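You operate a simulated robot arm through the tools that you are given. There is no shell and no other tool. Be economical: measure what you need, move in short steps, check, and stop when the job is done.

You are at the controls of a simulated robot arm. One attempt, no reset.

JOB
Pump 2 doses of glue into the green cup.
Fine: stand the cup on the grey slide and leave it there; slide back out; white switch to CLOSED after pumping; no drips; pots, blocks and the other cup stay put.

Only the result counts: the job must be done as asked and must still hold three seconds after the hand-in. Knocking over, shifting, dropping, spilling or breaking anything else fails it.

ROBOT AND FRAMES
A 6-joint arm with a two-finger parallel gripper, fixed in place. Base frame: the origin is at the foot of the arm, x ahead of it, y to its left, z up; the work surface is at about z = 0. Lengths are in mm, angles in degrees, forces in N, time in s.
With the tool pointing down near the work surface it reaches from about 140 to 580 mm from the base axis. Its first joint turns from -66.0 to 66.0 degrees. Payload 2.1 kg.
The tool frame sits at the grasp point between the pads (the TCP): z along the fingers, y along the line on which they close. The tips reach 30 mm beyond it. The gripper opens to 94 mm. The fingers are 28 mm wide and 10 mm thick; the gripper's body (50 by 96 mm) begins 55 mm behind the TCP.
Orientation is that of the tool frame in the base frame, as a unit quaternion [w, x, y, z]. With the fingers straight down and closing along the base's y, the tool's x points along the base's -x, its y along +y and its z along -z.

CONTROLS
- The arm moves only by the tool drive_tool. Its argument "moves" is a list of rows, each a list of 7 numbers: the shift along the base's x, y, z in mm, then the turn, a rotation vector about the base's x, y, z in degrees, then the gripper command, from -1 (shut) to 1 (fully open), values between in proportion. In form: [[tx, ty, tz, ax, ay, az, gripper], ...]. A call has 1 to 20 rows; each row shifts and turns the commanded pose from where the row before left it. Each row takes 0.2 s and may step no farther than 50 mm and 8.6 degrees from the row before; otherwise, or with a gripper value out of range, the whole call is refused. A pose out of reach is approached as far as the arm can. The call stops where the force on the tool passes 40 N (or 10 N more than at its start, if that is more) or the arm is blocked; 0.2 s more then pass. Each finger travels about 72 mm/s and halts on what it meets, pressing with about 42 N; the grip force reading is that of the motor and also rises with nothing between the fingers. The clock runs only during rows and for 0.2 s after the last one: add rows that do not move to give the fingers time. It gives the time, the measured TCP pose, the force on the tool (base axes), the opening and the grip force at its end, in the units of the frame above (readings bear some noise), with the torque about the TCP (base axes, N m) and any sound that the robot's microphone picked up.
- Cameras (640 x 400 px; columns grow to the right, rows downward): "scene" is fixed at [86.7, -409.3, 497.1]; the picture's right is [0.38, -0.93, 0.00], its down [-0.56, -0.23, -0.80] and it looks along [0.74, 0.30, -0.60] (base axes); focal length 214 px, centre (320, 200). "wrist" rides on the gripper at [76, 14, -103] in the tool frame; the picture's right is [-0.18, 0.98, 0.00], its down [-0.75, -0.14, -0.64] and it looks along [-0.63, -0.12, 0.77] (tool axes); focal length 243 px, centre (320, 200). There is no depth. A picture from a camera that has moved, and an enlarged one, comes with that camera's place and axes in the base frame and with its lens. The place of the scene camera against the robot may be out by one fixed shift of up to 25 mm in any direction.
- get_image(camera): a new picture of that camera. No time passes.
- enlarge(camera, box): a new picture of the part [left, top, right, bottom] of that camera's present view, enlarged. No time passes.
- hand_in(): hands the job in; it is judged then, once.

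Work in short steps. Places have to be worked out from the pictures, the camera data and where the tool is seen: move nearer, look again, correct. Check each grasp and each placing, and mend what went wrong. You have 120 turns and 76 pictures in all, those below and enlarged ones among them. Open the gripper and draw the arm clear of the work before you hand the job in, unless the task says otherwise; then end with one line.

The tools are called after "Call:" as a command line: name --pt "numbers of a row" for each row, then --argument value for the rest, lists and objects as JSON in quotes. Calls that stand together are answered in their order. drive_tool: Moves the arm, as the interface text tells. Its arguments: {"type":"object","properties":{"moves":{"type":"array"}},"required":["moves"]} The other tools are called the same way: get_image (camera) takes a picture; enlarge (camera, box) takes an enlarged picture of a part of a camera's view; hand_in () hands the job in.

At the start:

```text
time_s: 0.0
tcp_pos: [326.0, -144.8, 416.7]
orientation: [0.001, 0.0, 1.0, 0.0]
wrist_force: [0.3, 0.1, -0.2]
moment: [-0.01, 0.03, -0.02]
gripper_width: 93.8
finger_force: 0.0
```

scene: 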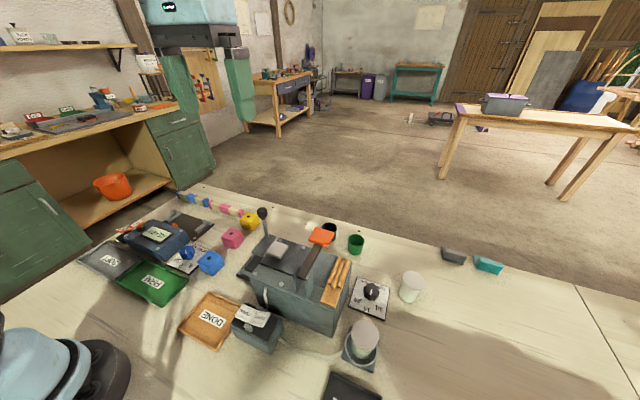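
wrist: 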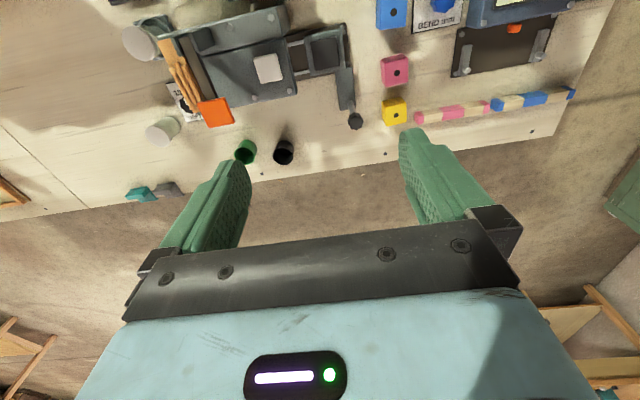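

I'll look closer at the work area in both views first.

Call:
enlarge --camera "scene" --box '[220, 190, 440, 400]'

Call:
enlarge --camera "wrist" --box '[100, 0, 380, 175]'

```text
1.90 times, centred on (330, 295) of scene
camera zoom: at [86.7, -409.3, 497.1], right [0.38, -0.93, 0.0], down [-0.56, -0.23, -0.8], along [0.74, 0.3, -0.6], focal length 408 px, centre (301, 19)
```

zoom: 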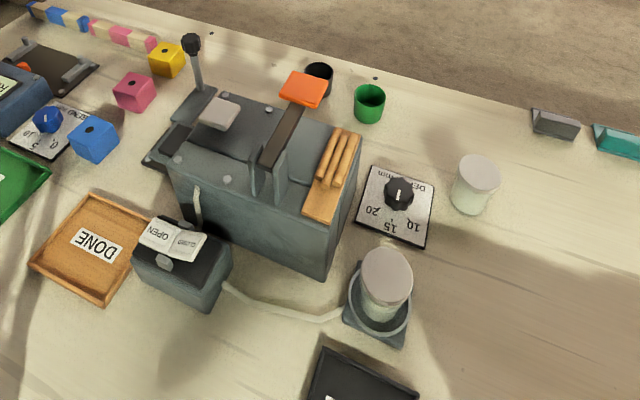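

```text
2.29 times, centred on (240, 88) of wrist
camera zoom: at [251.0, -128.9, 519.6], right [0.18, 0.98, 0.0], down [0.75, -0.14, 0.64], along [0.63, -0.12, -0.77], focal length 555 px, centre (503, 457)
```

zoom: 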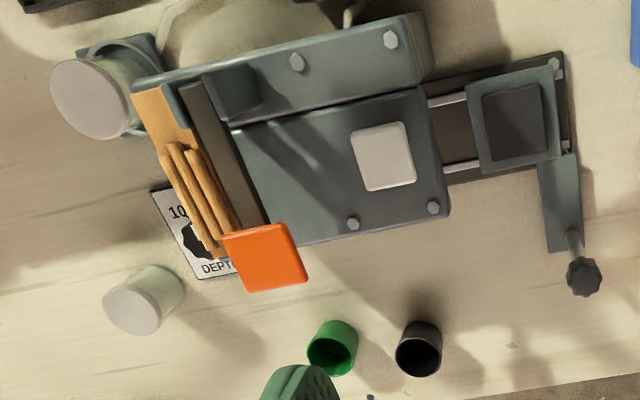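

The machine with slide, orange lever, valve box and pot lies around x≈330, y≈-260; the green cup near (490,-343). I move back and sideways at height for a better view.

Call:
drive_tool --pt "-40 -30 0 0 0 0 1" --pt "-40 -30 0 0 0 0 1" --pt "-30 -20 0 0 0 0 1" --pt "0 0 0 0 0 0 1"

Call:
get_image --camera "wrist"

```text
time_s: 1.0
tcp_pos: [215.0, -225.2, 418.8]
orientation: [0.001, -0.001, 1.0, 0.0]
wrist_force: [0.8, -0.2, -0.2]
moment: [0.0, 0.02, 0.02]
gripper_width: 93.9
finger_force: 0.1
```

```text
71 pictures are left
camera wrist: at [140.1, -210.9, 520.9], right [0.18, 0.98, 0.0], down [0.75, -0.14, 0.64], along [0.63, -0.12, -0.77], focal length 243 px, centre (320, 200)
```

wrist: 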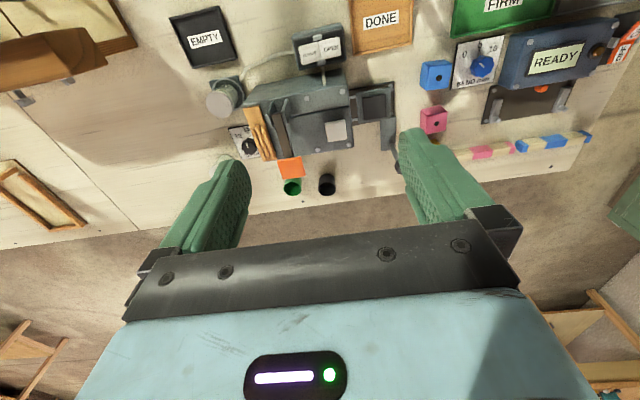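

Call:
enlarge --camera "wrist" --box '[190, 20, 430, 200]'

Call:
enlarge --camera "scene" --box '[230, 200, 390, 360]'

```text
2.22 times, centred on (310, 110) of wrist
camera zoom: at [140.1, -210.9, 520.9], right [0.18, 0.98, 0.0], down [0.75, -0.14, 0.64], along [0.63, -0.12, -0.77], focal length 539 px, centre (342, 400)
```

zoom: 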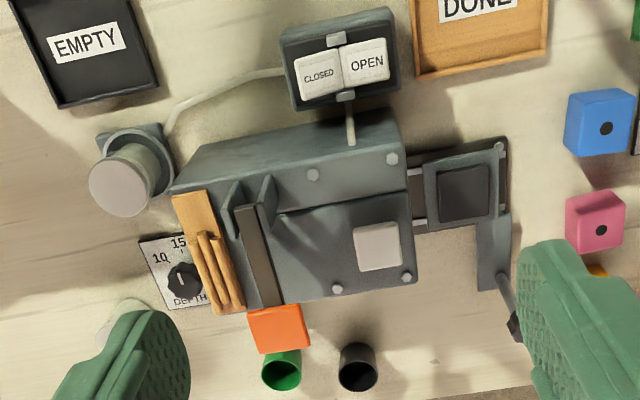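

```text
2.50 times, centred on (310, 280) of scene
camera zoom: at [86.6, -409.3, 497.1], right [0.38, -0.93, 0.0], down [-0.56, -0.23, -0.8], along [0.74, 0.3, -0.6], focal length 536 px, centre (345, 0)
```

zoom: 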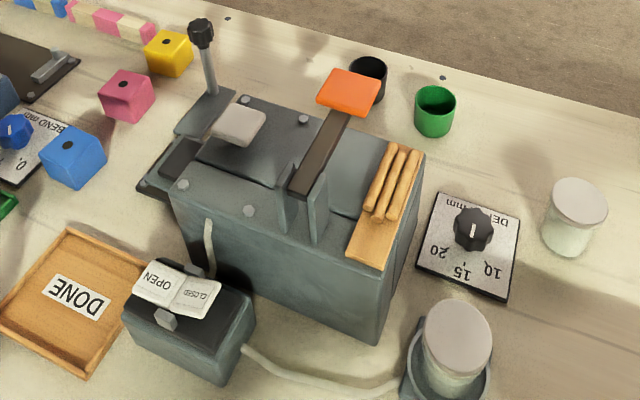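

Estimated by triangulation: slide pad (329,-135,15), knob (430,-103,97), orange paddle (351,-301,168), green cup (490,-348). The machine axis is along y. Next I approach the cup with the hand yawed -35°, well above everything, to look closer.

Call:
drive_tool --pt "40 -12 0 0 0 -7 1" --pt "40 -12 0 0 0 -7 1" --pt "40 -12 0 0 0 -7 1" --pt "40 -12 -40 0 0 -7 1" --pt "25 -12 -40 0 0 -7 1" --pt "0 0 0 0 0 0 1"

Call:
get_image --camera "wrist"

Call:
enlarge --camera "scene" --box '[220, 290, 320, 360]'

```text
refused: row 4 steps farther than a row can; nothing moved
```

```text
68 pictures are left
camera wrist: at [140.1, -210.9, 520.9], right [0.18, 0.98, 0.0], down [0.75, -0.14, 0.64], along [0.63, -0.12, -0.77], focal length 243 px, centre (320, 200)
```

wrist: 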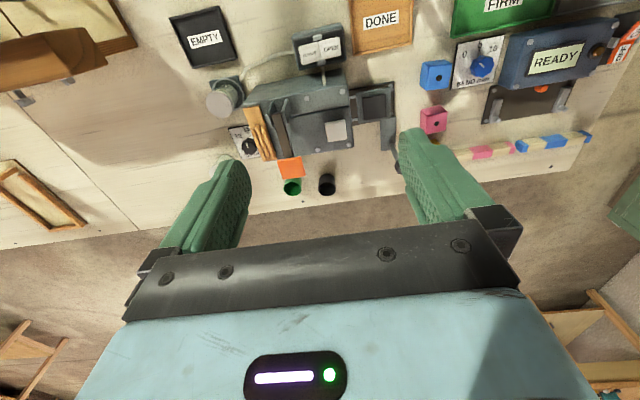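

```text
5.71 times, centred on (270, 325) of scene
camera zoom: at [86.6, -409.3, 497.1], right [0.38, -0.93, 0.0], down [-0.56, -0.23, -0.8], along [0.74, 0.3, -0.6], focal length 1226 px, centre (606, -514)
```

zoom: 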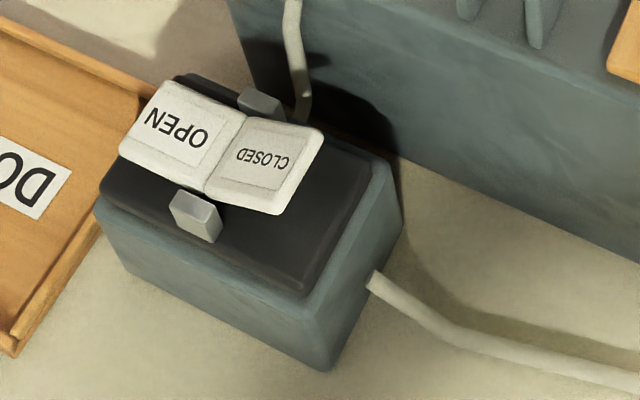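

That step was refused as too long; resend with shorter rows.

Call:
drive_tool --pt "40 -12 0 0 0 -7 1" --pt "40 -12 0 0 0 -7 1" --pt "40 -12 0 0 0 -7 1" --pt "30 -12 -30 0 0 -7 1" --pt "25 -12 -30 0 0 -7 1" --pt "0 0 -40 0 0 0 1" --pt "0 0 0 0 0 0 1"

Call:
get_image --camera "wrist"

```text
time_s: 2.6
tcp_pos: [377.2, -275.9, 296.9]
orientation: [0.001, 0.3, 0.954, 0.0]
wrist_force: [0.0, -0.3, 0.5]
moment: [-0.05, 0.02, -0.01]
gripper_width: 94.0
finger_force: 0.0
out of reach, approached as far as the arm can: row 3
```

```text
66 pictures are left
camera wrist: at [322.9, -219.3, 399.6], right [0.71, 0.7, 0.0], down [0.54, -0.55, 0.64], along [0.45, -0.46, -0.77], focal length 243 px, centre (320, 200)
```

wrist: 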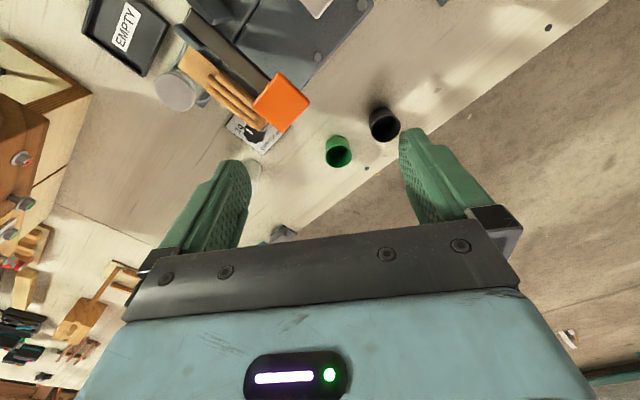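

Call:
enlarge --camera "wrist" --box '[290, 80, 420, 180]'

```text
4.00 times, centred on (355, 130) of wrist
camera zoom: at [322.9, -219.3, 399.6], right [0.71, 0.7, 0.0], down [0.54, -0.55, 0.64], along [0.45, -0.46, -0.77], focal length 970 px, centre (180, 480)
```

zoom: 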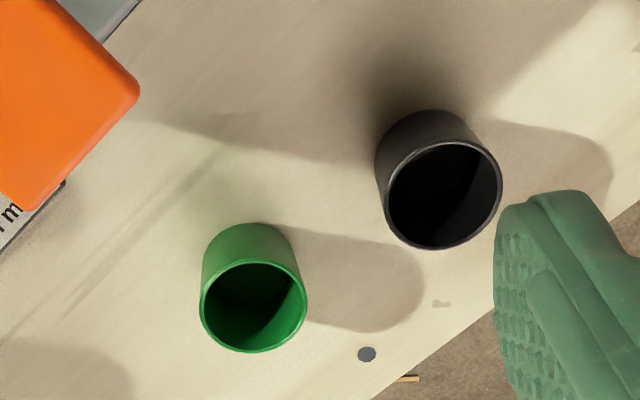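

Cup is at about (490,-345), rim Ø45, height ~37. It's at radius 599, so I tilt the hand ~20° outward and go above it with the fingers at ~70 mm, then check clearance from lever.

Call:
drive_tool --pt "21.3 -13.1 -30 -3.84 -5.45 0 0.5" --pt "21.3 -13.1 -30 -3.84 -5.45 0 0.5" --pt "21.3 -13.1 -30 -3.84 -5.45 0 0.5" --pt "21.3 -13.1 -30 0 0 0 0.5" --pt "21.4 -12.9 -35 0 0 0 0.5" --pt "0 0 0 0 0 0 0.5"

Call:
get_image --camera "wrist"

Call:
get_image --camera "scene"

```text
time_s: 4.0
tcp_pos: [486.4, -337.6, 140.9]
orientation: [0.166, 0.296, 0.939, -0.053]
wrist_force: [0.5, 0.2, 0.1]
moment: [0.02, 0.0, 0.01]
gripper_width: 70.8
finger_force: 0.1
```

```text
64 pictures are left
camera wrist: at [408.0, -264.8, 210.6], right [0.71, 0.71, 0.06], down [0.32, -0.39, 0.86], along [0.63, -0.59, -0.5], focal length 243 px, centre (320, 200)
```

wrist: 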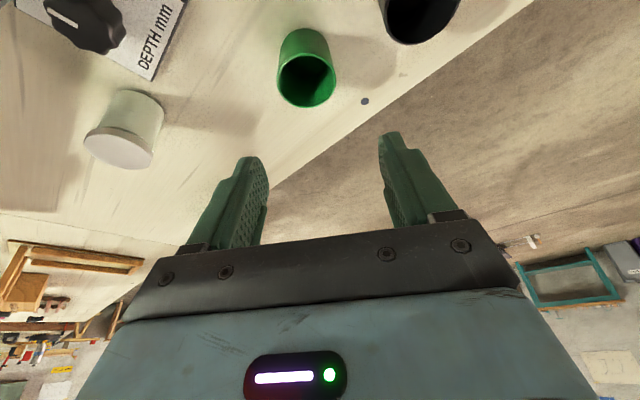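

```text
63 pictures are left
```

scene: 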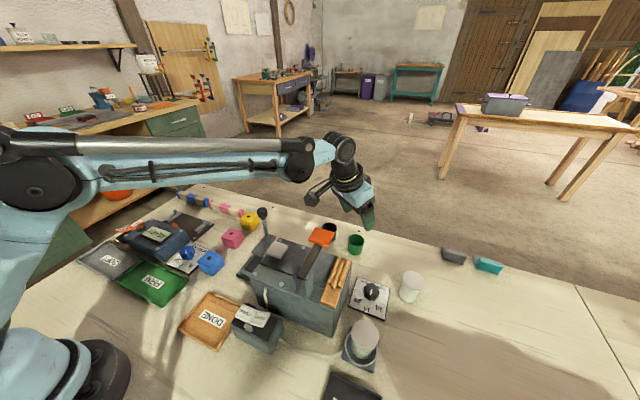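

Forearm is well above the lever. Cup refined to (489.5,-345.7); I align and descend in steps.

Call:
drive_tool --pt "-2.6 -4.1 -30 0 0 0 0.5" --pt "0 0 -30 0 0 0 0.5" --pt "0 0 -15 0 0 0 0.5" --pt "0 0 0 0 0 0 0.5"

Call:
get_image --camera "wrist"

Call:
enlarge --camera "scene" --box '[280, 140, 440, 300]'

```text
time_s: 5.0
tcp_pos: [484.7, -341.6, 64.5]
orientation: [0.166, 0.295, 0.94, -0.052]
wrist_force: [0.9, -0.2, 0.0]
moment: [0.03, 0.02, -0.04]
gripper_width: 70.6
finger_force: 0.0
```

```text
62 pictures are left
camera wrist: at [404.7, -267.8, 135.1], right [0.71, 0.71, 0.06], down [0.32, -0.39, 0.86], along [0.63, -0.59, -0.5], focal length 243 px, centre (320, 200)
```

wrist: 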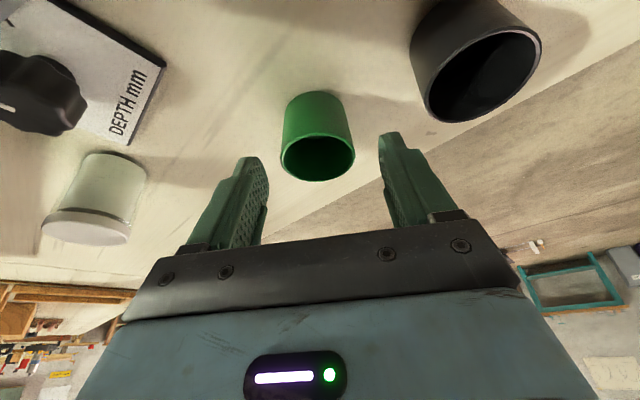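

```text
2.50 times, centred on (360, 220) of scene
camera zoom: at [86.7, -409.3, 497.1], right [0.38, -0.93, 0.0], down [-0.56, -0.23, -0.8], along [0.74, 0.3, -0.6], focal length 536 px, centre (220, 150)
```

zoom: 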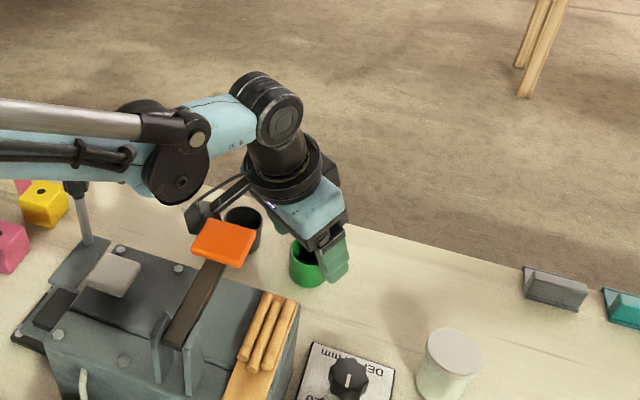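

Cup is centred between the fingers; descend the last 26 mm and close.

Call:
drive_tool --pt "0 0 -15 0 0 0 0.5" --pt "0 0 -11 0 0 0 0.5" --pt "0 0 0 0 0 0 0.5" --pt "0 0 0 0 0 0 0.2" --pt "0 0 0 0 0 0 -0.1" --pt "0 0 0 0 0 0 -0.2" --pt "0 0 0 0 0 0 -0.2"

Call:
get_image --camera "wrist"

```text
time_s: 6.6
tcp_pos: [482.3, -343.2, 39.3]
orientation: [0.167, 0.296, 0.939, -0.054]
wrist_force: [-2.2, -0.4, 17.6]
moment: [-0.26, 0.17, -0.02]
gripper_width: 43.7
finger_force: 41.9
```

```text
60 pictures are left
camera wrist: at [404.3, -268.9, 109.8], right [0.71, 0.71, 0.06], down [0.32, -0.39, 0.86], along [0.63, -0.59, -0.5], focal length 243 px, centre (320, 200)
```

wrist: 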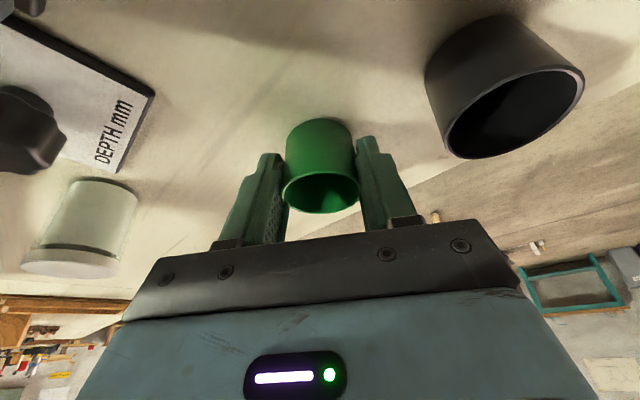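

Holding the cup (43.7 mm). I lift slowly and check.

Call:
drive_tool --pt "0 0 8 0 0 0 -0.2" --pt "0 0 20 0 0 0 -0.2" --pt "0 0 40 0 0 0 -0.2" --pt "0 0 0 0 0 0 -0.2"

Call:
get_image --camera "wrist"

```text
time_s: 7.6
tcp_pos: [482.1, -341.7, 108.0]
orientation: [0.166, 0.295, 0.939, -0.054]
wrist_force: [0.6, 0.6, -0.8]
moment: [0.0, 0.01, 0.01]
gripper_width: 43.3
finger_force: 41.7
```

```text
59 pictures are left
camera wrist: at [403.4, -268.6, 179.4], right [0.71, 0.71, 0.06], down [0.32, -0.39, 0.86], along [0.63, -0.59, -0.5], focal length 243 px, centre (320, 200)
```

wrist: 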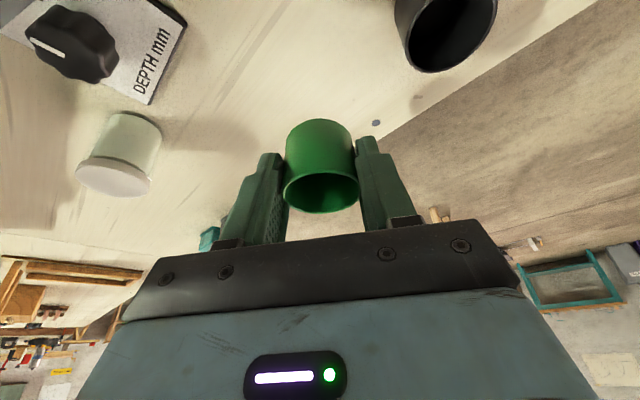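

Cup is held well. Carry it around outside the machine, at height, yawing to -90° on the way to above the slide.

Call:
drive_tool --pt "0 30 35 0 0 0 -0.2" --pt "0 30 35 0 0 0 -0.2" --pt "-5 35 0 0 0 -7.86 -0.2" --pt "-5 35 0 0 0 -7.86 -0.2" --pt "-5 35 0 0 0 -7.86 -0.2" --pt "-5 35 0 0 0 -7.86 -0.2" --pt "-44 5 0 0 0 -7.86 -0.2" --pt "-44 5 0 0 0 -7.86 -0.2" --pt "-44 5 0 0 0 -7.86 -0.2" --pt "0 0 0 0 0 0 -0.2"

Call:
get_image --camera "wrist"

Call:
get_image --camera "scene"

```text
time_s: 9.8
tcp_pos: [329.2, -126.2, 176.0]
orientation: [0.122, 0.698, 0.695, -0.124]
wrist_force: [-0.6, 0.5, 0.6]
moment: [0.02, -0.02, 0.02]
gripper_width: 43.6
finger_force: 42.0
```

```text
58 pictures are left
camera wrist: at [344.7, -18.7, 247.5], right [0.98, -0.17, 0.06], down [-0.14, -0.49, 0.86], along [-0.12, -0.86, -0.5], focal length 243 px, centre (320, 200)
```

wrist: 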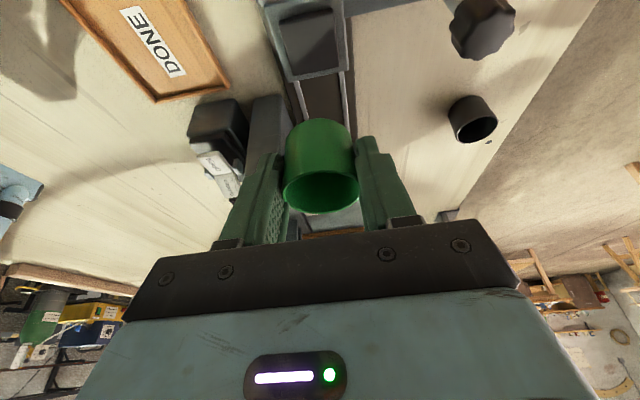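

```text
57 pictures are left
```

scene: 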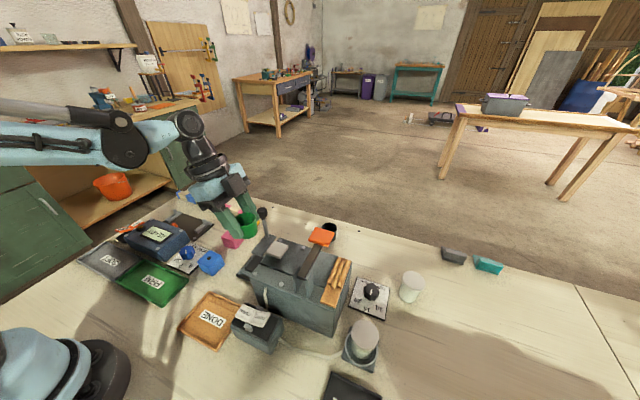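

Call:
enlarge --camera "wrist" --box '[180, 0, 380, 125]'

Call:
enlarge --camera "wrist" --box '[170, 90, 270, 210]'

```text
3.20 times, centred on (280, 62) of wrist
camera zoom: at [344.7, -18.7, 247.5], right [0.98, -0.17, 0.06], down [-0.14, -0.49, 0.86], along [-0.12, -0.86, -0.5], focal length 776 px, centre (448, 640)
```

zoom: 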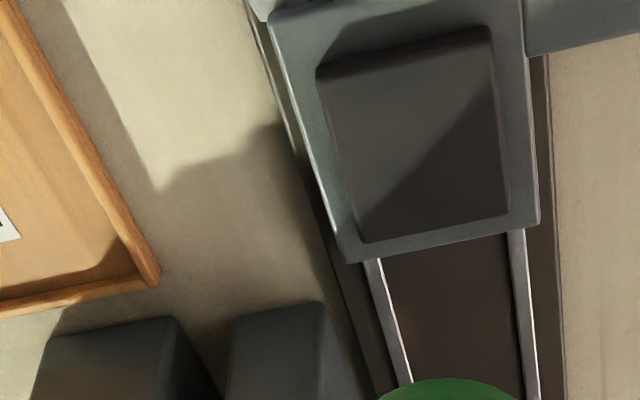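

```text
3.33 times, centred on (220, 150) of wrist
camera zoom: at [344.7, -18.7, 247.5], right [0.98, -0.17, 0.06], down [-0.14, -0.49, 0.86], along [-0.12, -0.86, -0.5], focal length 809 px, centre (653, 367)
```

zoom: 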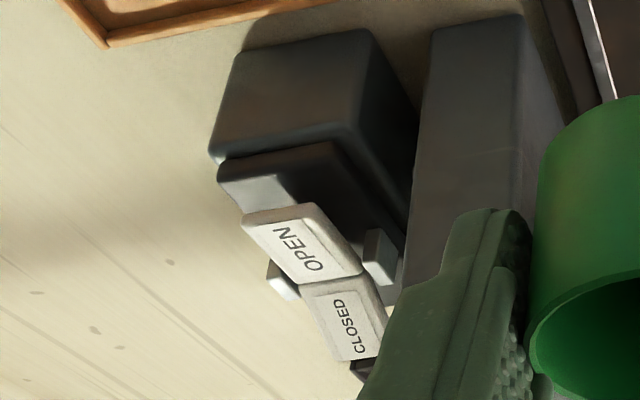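

Slide centre (328,-134) confirmed; the rocker has OPEN level and CLOSED raised, so the valve seems open now. I check the slide pocket shape in the scene view.

Call:
enlarge --camera "scene" --box '[225, 220, 305, 290]'

```text
5.71 times, centred on (265, 255) of scene
camera zoom: at [86.7, -409.3, 497.1], right [0.38, -0.93, 0.0], down [-0.56, -0.23, -0.8], along [0.74, 0.3, -0.6], focal length 1226 px, centre (634, -114)
```

zoom: 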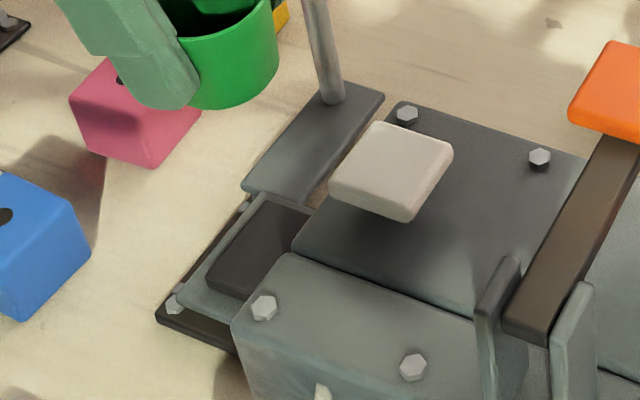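

Pad centre ≈(330,-135). Lower the cup vertically to just above the slide and look.

Call:
drive_tool --pt "0.5 -1.5 -35 0 0 0 -0.2" --pt "0 0 -35 0 0 0 -0.2" --pt "0 0 -30 0 0 0 -0.2" --pt "0 0 0 0 0 0 -0.2"

Call:
get_image --camera "wrist"

Call:
enlarge --camera "scene" --box '[215, 190, 315, 290]'

```text
time_s: 10.8
tcp_pos: [332.1, -130.9, 77.7]
orientation: [0.122, 0.697, 0.696, -0.124]
wrist_force: [0.4, 0.2, -0.5]
moment: [-0.01, 0.03, 0.03]
gripper_width: 43.7
finger_force: 42.0
```

```text
53 pictures are left
camera wrist: at [346.5, -22.0, 147.7], right [0.98, -0.17, 0.06], down [-0.14, -0.49, 0.86], along [-0.12, -0.86, -0.5], focal length 243 px, centre (320, 200)
```

wrist: 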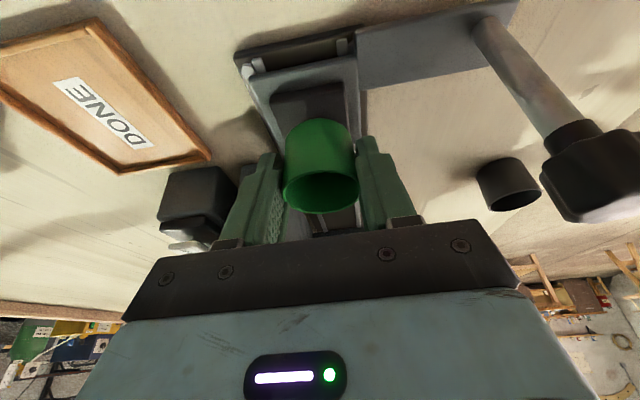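

```text
4.00 times, centred on (265, 240) of scene
camera zoom: at [86.7, -409.3, 497.1], right [0.38, -0.93, 0.0], down [-0.56, -0.23, -0.8], along [0.74, 0.3, -0.6], focal length 858 px, centre (540, 40)
```

zoom: 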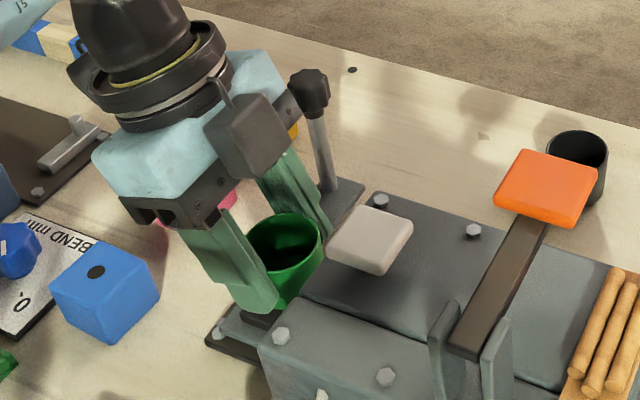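

Call:
enlarge --camera "wrist" --box '[225, 20, 425, 220]'

```text
2.00 times, centred on (325, 120) of wrist
camera zoom: at [346.5, -22.0, 147.7], right [0.98, -0.17, 0.06], down [-0.14, -0.49, 0.86], along [-0.12, -0.86, -0.5], focal length 485 px, centre (310, 360)
```

zoom: 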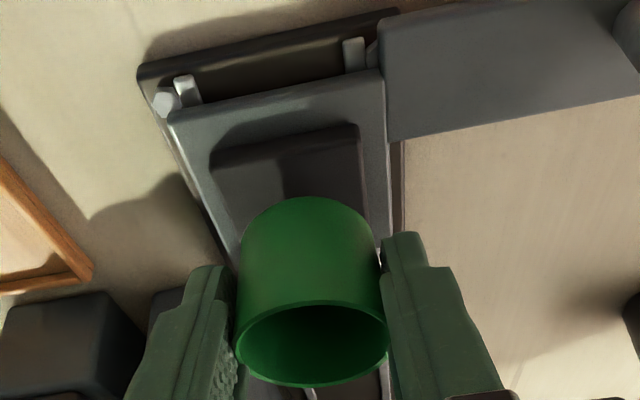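

Pad is a raised block ~45 mm; the cup is over it. I lower gently until contact.

Call:
drive_tool --pt "-0.5 1 -8 0 0 0 -0.2" --pt "0 0 -6 0 0 0 -0.2" --pt "0 0 0 0 0 0 -0.2"

Call:
enlarge --camera "scene" --box '[225, 220, 295, 290]'

Call:
enlarge --camera "wrist" --box '[225, 20, 425, 220]'

```text
time_s: 11.5
tcp_pos: [331.9, -131.2, 65.3]
orientation: [0.125, 0.695, 0.696, -0.128]
wrist_force: [-0.2, 0.3, 16.0]
moment: [-0.1, 0.01, 0.01]
gripper_width: 43.4
finger_force: 41.8
stopped in row 3: the force on the tool passed its limit at 47 N (the readings are from after the stop); the commanded pose is now the measured one
```

```text
5.71 times, centred on (260, 255) of scene
camera zoom: at [86.6, -409.2, 497.1], right [0.38, -0.93, 0.0], down [-0.56, -0.23, -0.8], along [0.74, 0.3, -0.6], focal length 1226 px, centre (663, -114)
```

zoom: 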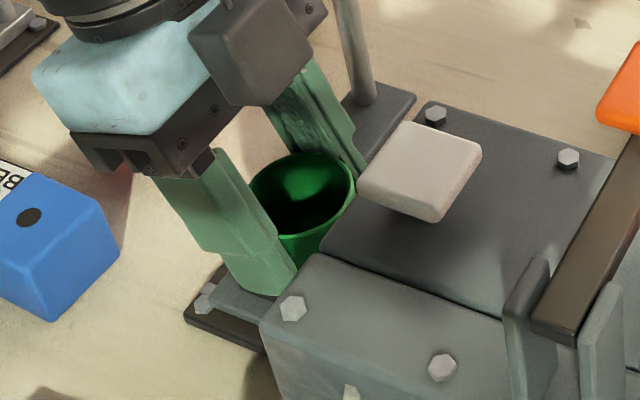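

```text
2.00 times, centred on (325, 120) of wrist
camera zoom: at [346.2, -22.1, 135.2], right [0.98, -0.17, 0.06], down [-0.14, -0.48, 0.87], along [-0.12, -0.86, -0.5], focal length 485 px, centre (310, 360)
```

zoom: 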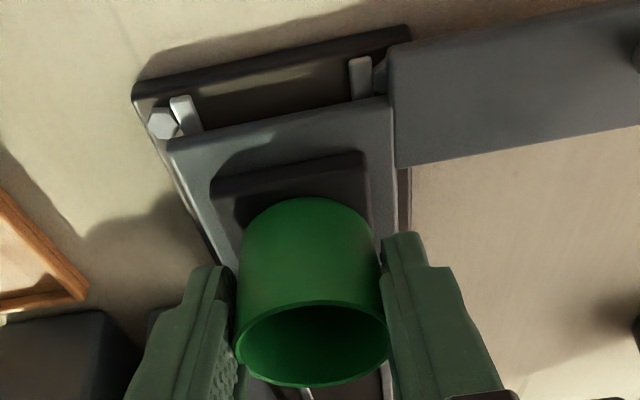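

Contact torque says the cup stands flat on the pad (pad top ≈26). It sits ~4 mm too far to -y of pad centre (-134), so I lift 3 mm, shift +3.5 y, and set down again, then open.

Call:
drive_tool --pt "0 0 4 0 0 0 -0.2" --pt "-0.4 3.7 0 0 0 0 -0.2" --pt "0 0 -2 0 0 0 -0.2" --pt "0 0 -1.5 0 0 0 -0.2" --pt "0 0 0 0 0 0 -0.2"

Call:
enlarge --camera "wrist" --box '[225, 20, 425, 220]'

```text
time_s: 12.7
tcp_pos: [331.6, -126.0, 65.0]
orientation: [0.125, 0.695, 0.696, -0.127]
wrist_force: [-0.5, 0.2, 11.7]
moment: [-0.1, -0.01, -0.05]
gripper_width: 43.6
finger_force: 41.9
```

```text
2.00 times, centred on (325, 120) of wrist
camera zoom: at [345.6, -17.8, 135.3], right [0.98, -0.17, 0.06], down [-0.14, -0.48, 0.87], along [-0.12, -0.86, -0.5], focal length 485 px, centre (310, 360)
```

zoom: 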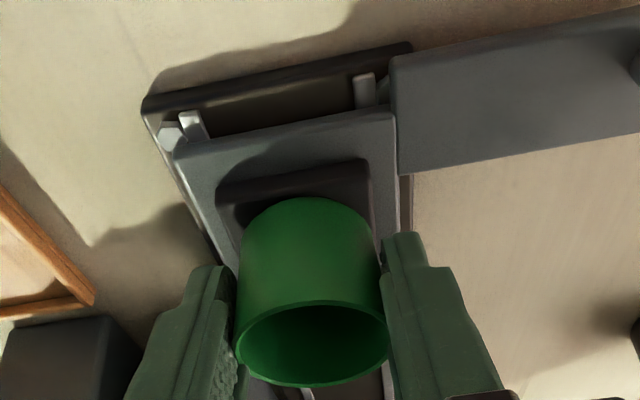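

Cup stands on the pad. Open and back off along the tool axis.

Call:
drive_tool --pt "0 0 0 0 0 0 0.1" --pt "0 0 0 0 0 0 0.5" --pt "0 0 0 0 0 0 0.5" --pt "0 4 11 0 0 0 0.5" --pt "0 7 20 0 0 0 0.5" --pt "0 10 30 0 0 0 0.5" --pt "0 10 30 0 0 0 0.5" --pt "0 0 0 0 0 0 0.5"

Call:
get_image --camera "wrist"

Call:
enlarge --camera "scene" --box '[225, 210, 305, 290]'

```text
time_s: 14.5
tcp_pos: [331.6, -95.1, 158.2]
orientation: [0.124, 0.696, 0.696, -0.127]
wrist_force: [-0.4, -0.3, 0.1]
moment: [0.01, 0.02, 0.02]
gripper_width: 70.5
finger_force: 0.0
```

```text
47 pictures are left
camera wrist: at [346.4, 12.6, 228.0], right [0.98, -0.17, 0.06], down [-0.14, -0.48, 0.87], along [-0.12, -0.86, -0.5], focal length 243 px, centre (320, 200)
```

wrist: 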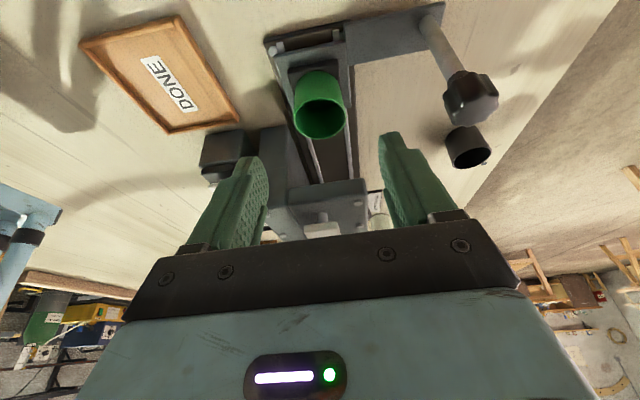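

```text
5.00 times, centred on (265, 250) of scene
camera zoom: at [86.7, -409.3, 497.1], right [0.38, -0.93, 0.0], down [-0.56, -0.23, -0.8], along [0.74, 0.3, -0.6], focal length 1072 px, centre (595, -50)
```

zoom: 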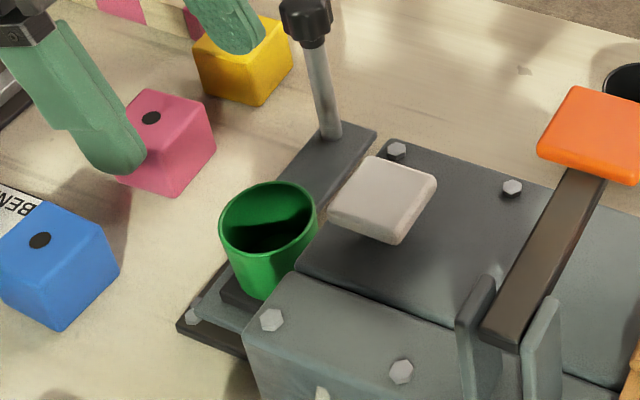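

Cup stands upright on the slide. I look closely at the machine top (white tile on a stem, lever) to decide what the pump is.

Call:
enlarge --camera "wrist" --box '[240, 120, 400, 240]'

Call:
enlarge --camera "scene" --box '[265, 215, 345, 295]'

```text
3.33 times, centred on (320, 180) of wrist
camera zoom: at [346.4, 12.6, 228.0], right [0.98, -0.17, 0.06], down [-0.14, -0.48, 0.87], along [-0.12, -0.86, -0.5], focal length 809 px, centre (320, 267)
```

zoom: 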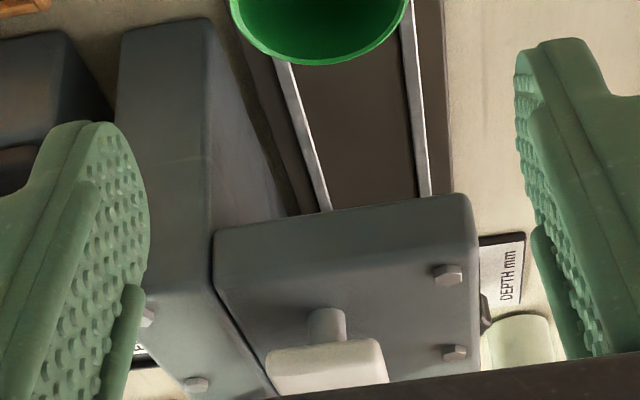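

```text
5.00 times, centred on (305, 255) of scene
camera zoom: at [86.7, -409.3, 497.1], right [0.38, -0.93, 0.0], down [-0.56, -0.23, -0.8], along [0.74, 0.3, -0.6], focal length 1072 px, centre (395, -75)
```

zoom: 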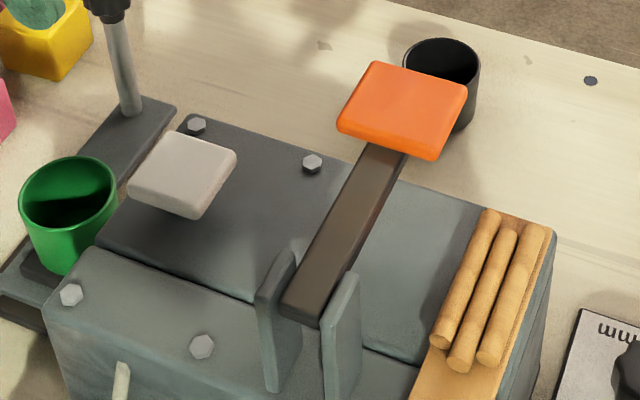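

There are two candidates for the pump: the white push plate on a stem at (316,-218,130) and the orange lever at (351,-301,168). Before doing anything I look low along the slide, under the overhang, to find the nozzle.

Call:
drive_tool --pt "0 20 0 -6.7 0 0 0.5" --pt "0 15 -20 -6.7 0 0 0.5" --pt "0 0 -25 -6.7 0 0 0.5" --pt "0 0 -25 0 0 0 0.5" --pt "0 0 0 0 0 0 0.5"

Call:
get_image --camera "wrist"

```text
time_s: 15.7
tcp_pos: [328.7, -59.7, 86.0]
orientation: [0.245, 0.663, 0.663, -0.247]
wrist_force: [0.0, 0.3, 0.0]
moment: [0.01, -0.03, -0.02]
gripper_width: 70.4
finger_force: 0.0
```

```text
43 pictures are left
camera wrist: at [344.1, 65.7, 114.0], right [0.98, -0.14, 0.12], down [-0.14, -0.15, 0.98], along [-0.12, -0.98, -0.17], focal length 243 px, centre (320, 200)
```

wrist: 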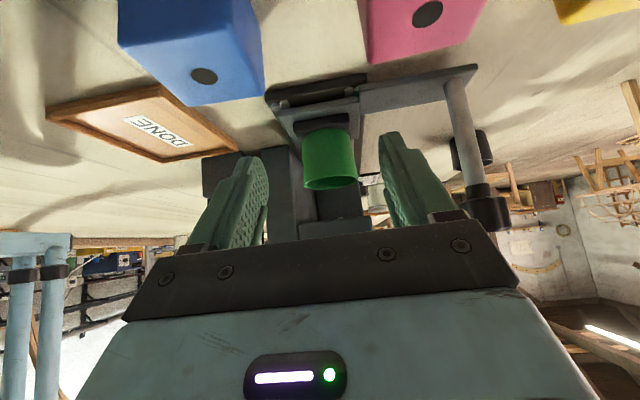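

Call:
enlarge --camera "wrist" --box '[250, 120, 410, 240]'

```text
3.33 times, centred on (330, 180) of wrist
camera zoom: at [344.1, 65.7, 114.0], right [0.98, -0.14, 0.12], down [-0.14, -0.15, 0.98], along [-0.12, -0.98, -0.17], focal length 809 px, centre (287, 267)
```

zoom: 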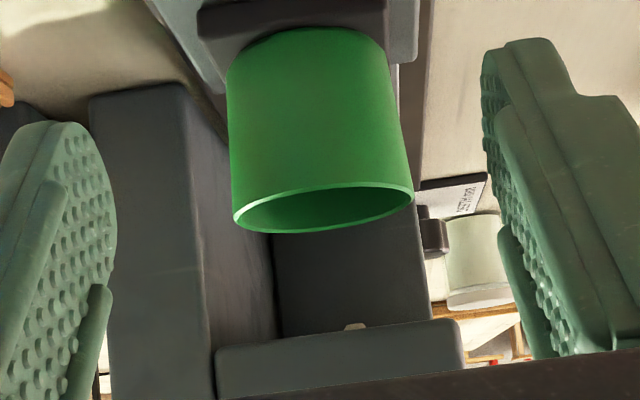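

Under the lid a small nozzle tip is visible around x≈330, matching the slide line. Next I restore the hand to vertical and go above the slide knob (429,-102,~106).

Call:
drive_tool --pt "0 5 25 8 0 0 0.5" --pt "0 0 25 8 0 0 0.5" --pt "0 0 25 8 0 0 0.5" --pt "0 0 25 8 0 0 0.5" --pt "0 0 25 8 0 0 0.5" --pt "9.1 -4.3 0 0 0 8.2 0.5" --pt "9.1 -4.3 0 0 0 8.2 0.5" --pt "9.1 -4.3 0 0 0 8.2 0.5" --pt "9.1 -4.3 0 0 0 8.2 0.5" --pt "9.1 -4.3 0 0 0 8.2 0.5" --pt "9.1 -4.3 0 0 0 8.2 0.5" --pt "9.1 -4.3 0 0 0 8.2 0.5" --pt "9.1 -4.3 0 0 0 8.2 0.5" --pt "9.1 -4.3 0 0 0 8.2 0.5" --pt "9.1 -4.3 0 0 0 8.2 0.5" --pt "9.1 -4.3 0 0 0 8.0 0.5" --pt "0 0 0 0 0 0 0.5"

Call:
get_image --camera "wrist"

```text
time_s: 19.3
tcp_pos: [432.2, -103.0, 213.1]
orientation: [0.005, -0.002, 1.0, -0.001]
wrist_force: [0.3, 0.1, -0.9]
moment: [0.02, -0.02, -0.04]
gripper_width: 70.5
finger_force: 0.0
```

```text
41 pictures are left
camera wrist: at [354.8, -87.3, 313.7], right [0.18, 0.98, 0.0], down [0.75, -0.14, 0.65], along [0.64, -0.12, -0.76], focal length 243 px, centre (320, 200)
```

wrist: 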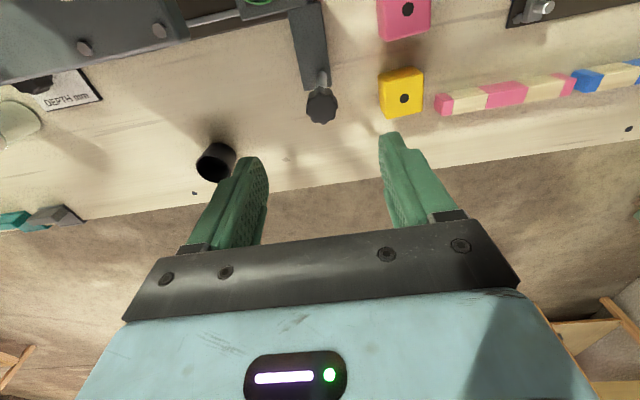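

Knob refined to (427,-101). Descend around it and close.

Call:
drive_tool --pt "-5 2 -35 0 0 0 0.5" --pt "0 0 -35 0 0 0 0.5" --pt "0 0 -35 0 0 0 0.5" --pt "0 0 0 0 0 0 0.5"

Call:
get_image --camera "wrist"

```text
time_s: 20.3
tcp_pos: [429.1, -100.9, 106.4]
orientation: [0.005, -0.001, 1.0, -0.002]
wrist_force: [0.4, 0.1, 0.0]
moment: [-0.02, 0.0, 0.01]
gripper_width: 70.5
finger_force: 0.1
```

```text
40 pictures are left
camera wrist: at [351.0, -85.3, 208.0], right [0.18, 0.98, 0.0], down [0.75, -0.14, 0.65], along [0.64, -0.12, -0.76], focal length 243 px, centre (320, 200)
```

wrist: 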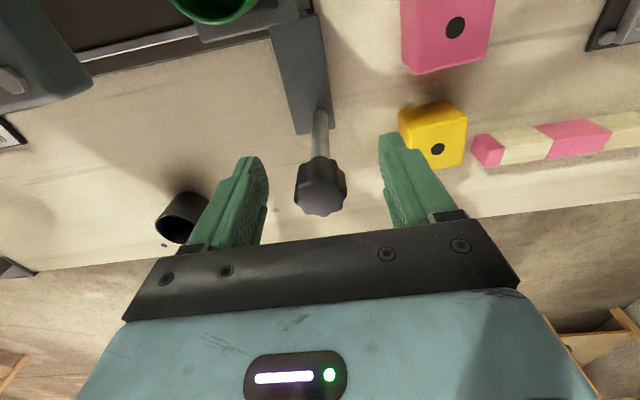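

Call:
drive_tool --pt "0 0 0 0 0 0 0.1" --pt "0 0 0 0 0 0 -0.2" --pt "0 0 0 0 0 0 -0.5" --pt "0 0 0 0 0 0 -0.7" --pt "0 0 0 0 0 0 -0.7"

```text
time_s: 21.5
tcp_pos: [429.3, -100.3, 106.6]
orientation: [0.005, -0.001, 1.0, -0.002]
wrist_force: [-0.4, 1.0, -2.2]
moment: [0.1, 0.0, -0.01]
gripper_width: 24.4
finger_force: 44.9
```

Knob gripped (24.4 mm). Push the slide in slowly toward -y.

Call:
drive_tool --pt "0 -3 0 0 0 0 -0.7" --pt "0 -5 0 0 0 0 -0.7" --pt "0 -7 0 0 0 0 -0.7" --pt "0 -7 0 0 0 0 -0.7" --pt "0 -7 0 0 0 0 -0.7" --pt "0 -7 0 0 0 0 -0.7" --pt "0 -5 0 0 0 0 -0.7" --pt "0 -3 0 0 0 0 -0.7" --pt "0 0 0 0 0 0 -0.7"

Call:
enlarge --camera "scene" --box '[215, 180, 375, 300]'

```text
time_s: 23.1
tcp_pos: [427.0, -142.5, 106.6]
orientation: [0.008, -0.001, 1.0, -0.003]
wrist_force: [3.3, -0.5, -5.8]
moment: [0.13, 0.3, -0.01]
gripper_width: 24.4
finger_force: 44.7
stopped in row 8: the force on the tool passed its limit at 40 N (the readings are from after the stop); the commanded pose is now the measured one
```

```text
3.33 times, centred on (295, 240) of scene
camera zoom: at [86.6, -409.3, 497.1], right [0.38, -0.93, 0.0], down [-0.56, -0.23, -0.8], along [0.74, 0.3, -0.6], focal length 715 px, centre (403, 67)
```

zoom: 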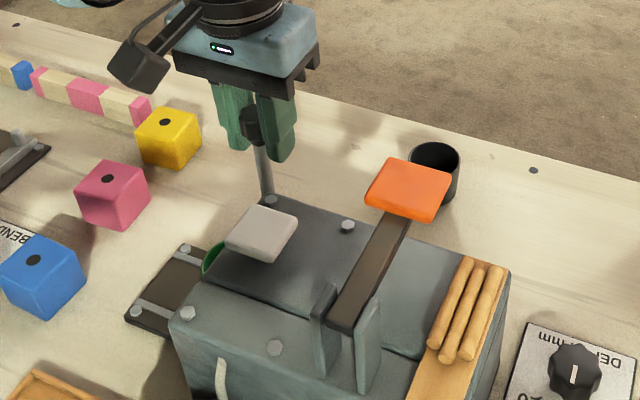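

The push stopped at 42 mm travel on force. I check with the wrist camera whether this is the end stop or a jam.

Call:
get_image --camera "wrist"

Call:
drive_tool --pt "0 -1.5 0 0 0 0 -0.7" --pt "0 -1.5 0 0 0 0 -0.7"

```text
38 pictures are left
camera wrist: at [350.2, -126.7, 207.8], right [0.18, 0.98, 0.0], down [0.74, -0.14, 0.65], along [0.64, -0.12, -0.76], focal length 243 px, centre (320, 200)
```

wrist: 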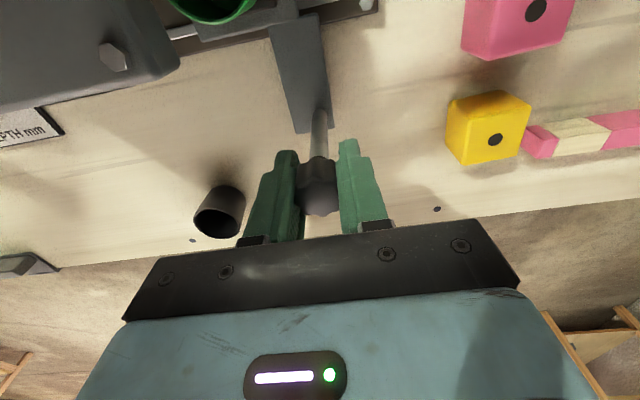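

```text
time_s: 23.7
tcp_pos: [427.7, -145.3, 107.0]
orientation: [0.008, -0.001, 1.0, -0.002]
wrist_force: [0.9, 0.4, -14.5]
moment: [0.15, -0.48, 0.09]
gripper_width: 24.1
finger_force: 45.0
```

It still moves; the load is vertical (-14 N) from gripping tightly. I loosen to a cage around the knob and push on.

Call:
drive_tool --pt "0 0 0 0 0 0 -0.38" --pt "0 0 0 0 0 0 -0.38" --pt "0 -4 0 0 0 0 -0.38" --pt "0 -5 0 0 0 0 -0.38" --pt "0 -6 0 0 0 0 -0.38" --pt "0 -6 0 0 0 0 -0.38" --pt "0 -6 0 0 0 0 -0.38" --pt "0 -4 0 0 0 0 -0.38" --pt "0 -3 0 0 0 0 -0.38" --pt "0 0 0 0 0 0 -0.38"

Call:
get_image --camera "wrist"

```text
time_s: 25.9
tcp_pos: [429.0, -179.2, 108.2]
orientation: [0.008, -0.001, 1.0, -0.003]
wrist_force: [0.4, 0.2, 0.2]
moment: [0.01, -0.03, 0.03]
gripper_width: 29.2
finger_force: 0.3
```

```text
37 pictures are left
camera wrist: at [350.6, -163.8, 207.7], right [0.18, 0.98, 0.0], down [0.74, -0.14, 0.65], along [0.64, -0.12, -0.76], focal length 243 px, centre (320, 200)
```

wrist: 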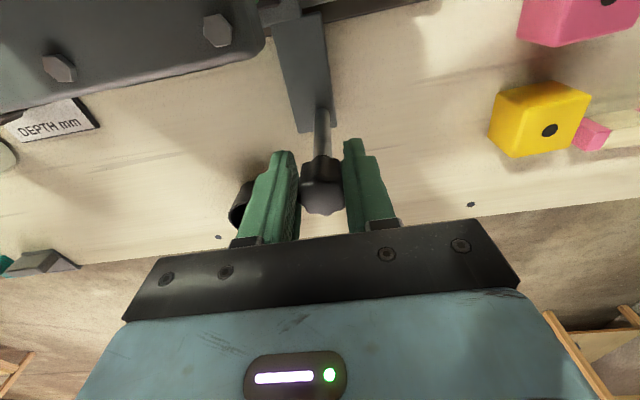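

Moves freely now, y=-179. Continue gently to find the end stop.

Call:
drive_tool --pt "0 -4 0 0 0 0 -0.38" --pt "0 -4 0 0 0 0 -0.38" --pt "0 -3 0 0 0 0 -0.38" --pt "0 -3 0 0 0 0 -0.38" --pt "0 -3 0 0 0 0 -0.38" --pt "0 -3 0 0 0 0 -0.38" --pt "0 0 0 0 0 0 -0.38"

Call:
get_image --camera "wrist"

```text
time_s: 27.5
tcp_pos: [428.7, -200.6, 106.7]
orientation: [0.008, 0.0, 1.0, -0.002]
wrist_force: [-0.2, 0.5, 0.0]
moment: [-0.02, -0.01, 0.01]
gripper_width: 29.1
finger_force: 0.1
```

```text
36 pictures are left
camera wrist: at [350.5, -184.4, 207.7], right [0.18, 0.98, 0.0], down [0.74, -0.14, 0.65], along [0.64, -0.12, -0.76], focal length 243 px, centre (320, 200)
```

wrist: 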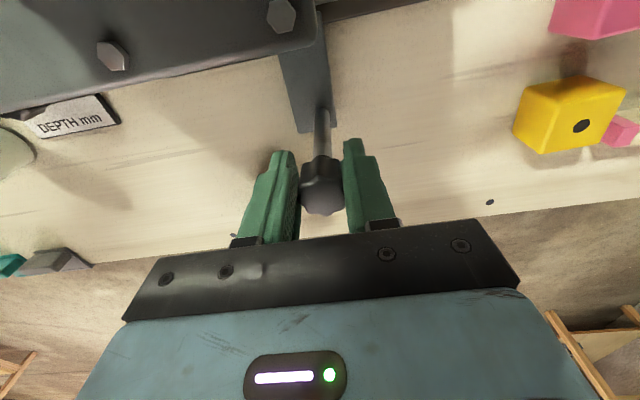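

Call:
drive_tool --pt "0 -3 0 0 0 0 -0.38" --pt "0 -3 0 0 0 0 -0.38" --pt "0 -3 0 0 0 0 -0.38" --pt "0 -3 0 0 0 0 -0.38" --pt "0 -3 0 0 0 0 -0.38" --pt "0 -3 0 0 0 0 -0.38" --pt "0 -3 0 0 0 0 -0.38" --pt "0 0 0 0 0 0 -0.38"

Call:
get_image --camera "scene"

```text
time_s: 29.3
tcp_pos: [428.0, -221.1, 106.0]
orientation: [0.008, 0.0, 1.0, -0.002]
wrist_force: [-0.3, 1.0, -0.2]
moment: [0.01, 0.02, 0.02]
gripper_width: 29.5
finger_force: 0.3
```

```text
35 pictures are left
```

scene: 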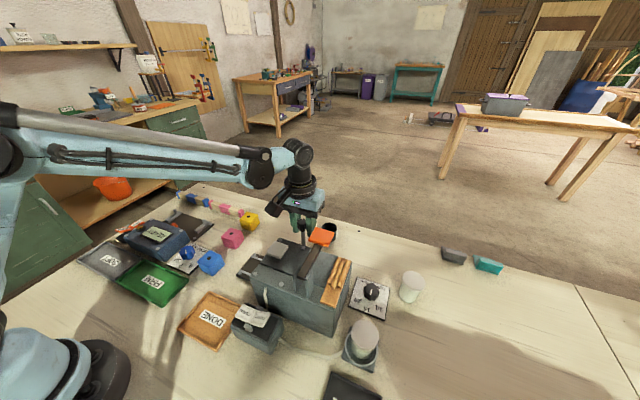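

Call:
drive_tool --pt "0 -3 0 0 0 0 -0.38" --pt "0 -3 0 0 0 0 -0.38" --pt "0 -3 0 0 0 0 -0.38" --pt "0 -3 0 0 0 0 -0.38" --pt "0 -3 0 0 0 0 -0.38" --pt "0 0 0 0 0 0 -0.38"

Call:
get_image --camera "wrist"

```text
time_s: 30.7
tcp_pos: [428.3, -235.0, 107.2]
orientation: [0.009, 0.0, 1.0, -0.002]
wrist_force: [-0.8, 0.5, 0.3]
moment: [-0.02, 0.02, 0.0]
gripper_width: 29.3
finger_force: 0.0
```

```text
34 pictures are left
camera wrist: at [350.8, -220.1, 208.1], right [0.18, 0.98, 0.0], down [0.74, -0.14, 0.65], along [0.64, -0.12, -0.76], focal length 243 px, centre (320, 200)
```

wrist: 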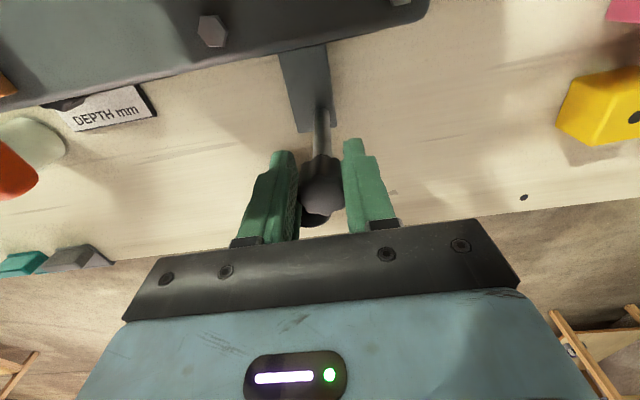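

Call:
drive_tool --pt "0 -3 0 0 0 0 -0.38" --pt "0 -3 0 0 0 0 -0.38" --pt "0 -3 0 0 0 0 -0.38" --pt "0 -3 0 0 0 0 -0.38" --pt "0 -3 0 0 0 0 -0.38" --pt "0 0 0 0 0 0 -0.38"

Call:
get_image --camera "wrist"

Call:
enlarge --camera "scene" --box '[235, 180, 375, 300]'

```text
time_s: 32.1
tcp_pos: [426.9, -250.0, 106.5]
orientation: [0.008, -0.001, 1.0, -0.002]
wrist_force: [-0.2, 0.0, 0.0]
moment: [-0.02, 0.02, 0.01]
gripper_width: 29.5
finger_force: 0.2
```

```text
33 pictures are left
camera wrist: at [350.1, -235.1, 207.8], right [0.18, 0.98, 0.0], down [0.74, -0.14, 0.65], along [0.64, -0.12, -0.76], focal length 243 px, centre (320, 200)
```

wrist: 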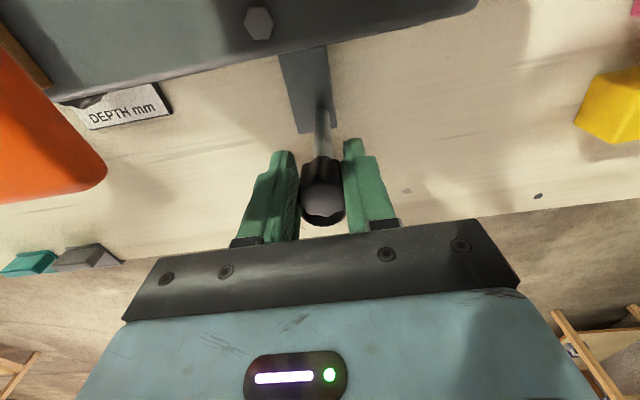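

```text
3.33 times, centred on (305, 240) of scene
camera zoom: at [86.7, -409.3, 497.1], right [0.38, -0.93, 0.0], down [-0.56, -0.23, -0.8], along [0.74, 0.3, -0.6], focal length 715 px, centre (370, 67)
```

zoom: 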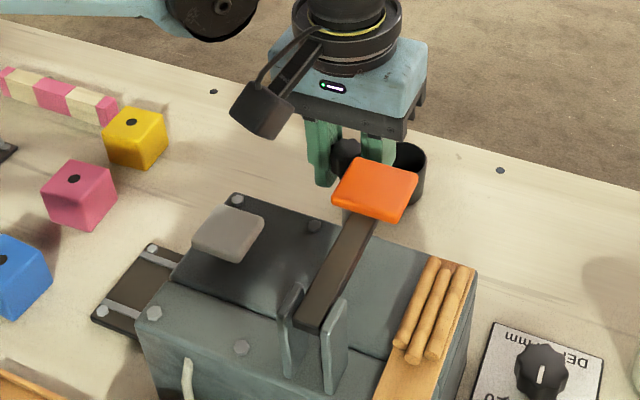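

Call:
drive_tool --pt "0 -3 0 0 0 0 -0.38" --pt "0 -3 0 0 0 0 -0.38" --pt "0 -3 0 0 0 0 -0.38" --pt "0 0 0 0 0 0 -0.38"

```text
time_s: 33.1
tcp_pos: [427.3, -258.4, 106.5]
orientation: [0.007, 0.0, 1.0, -0.002]
wrist_force: [0.5, 0.7, -0.3]
moment: [0.06, 0.01, -0.02]
gripper_width: 29.5
finger_force: 0.3
```

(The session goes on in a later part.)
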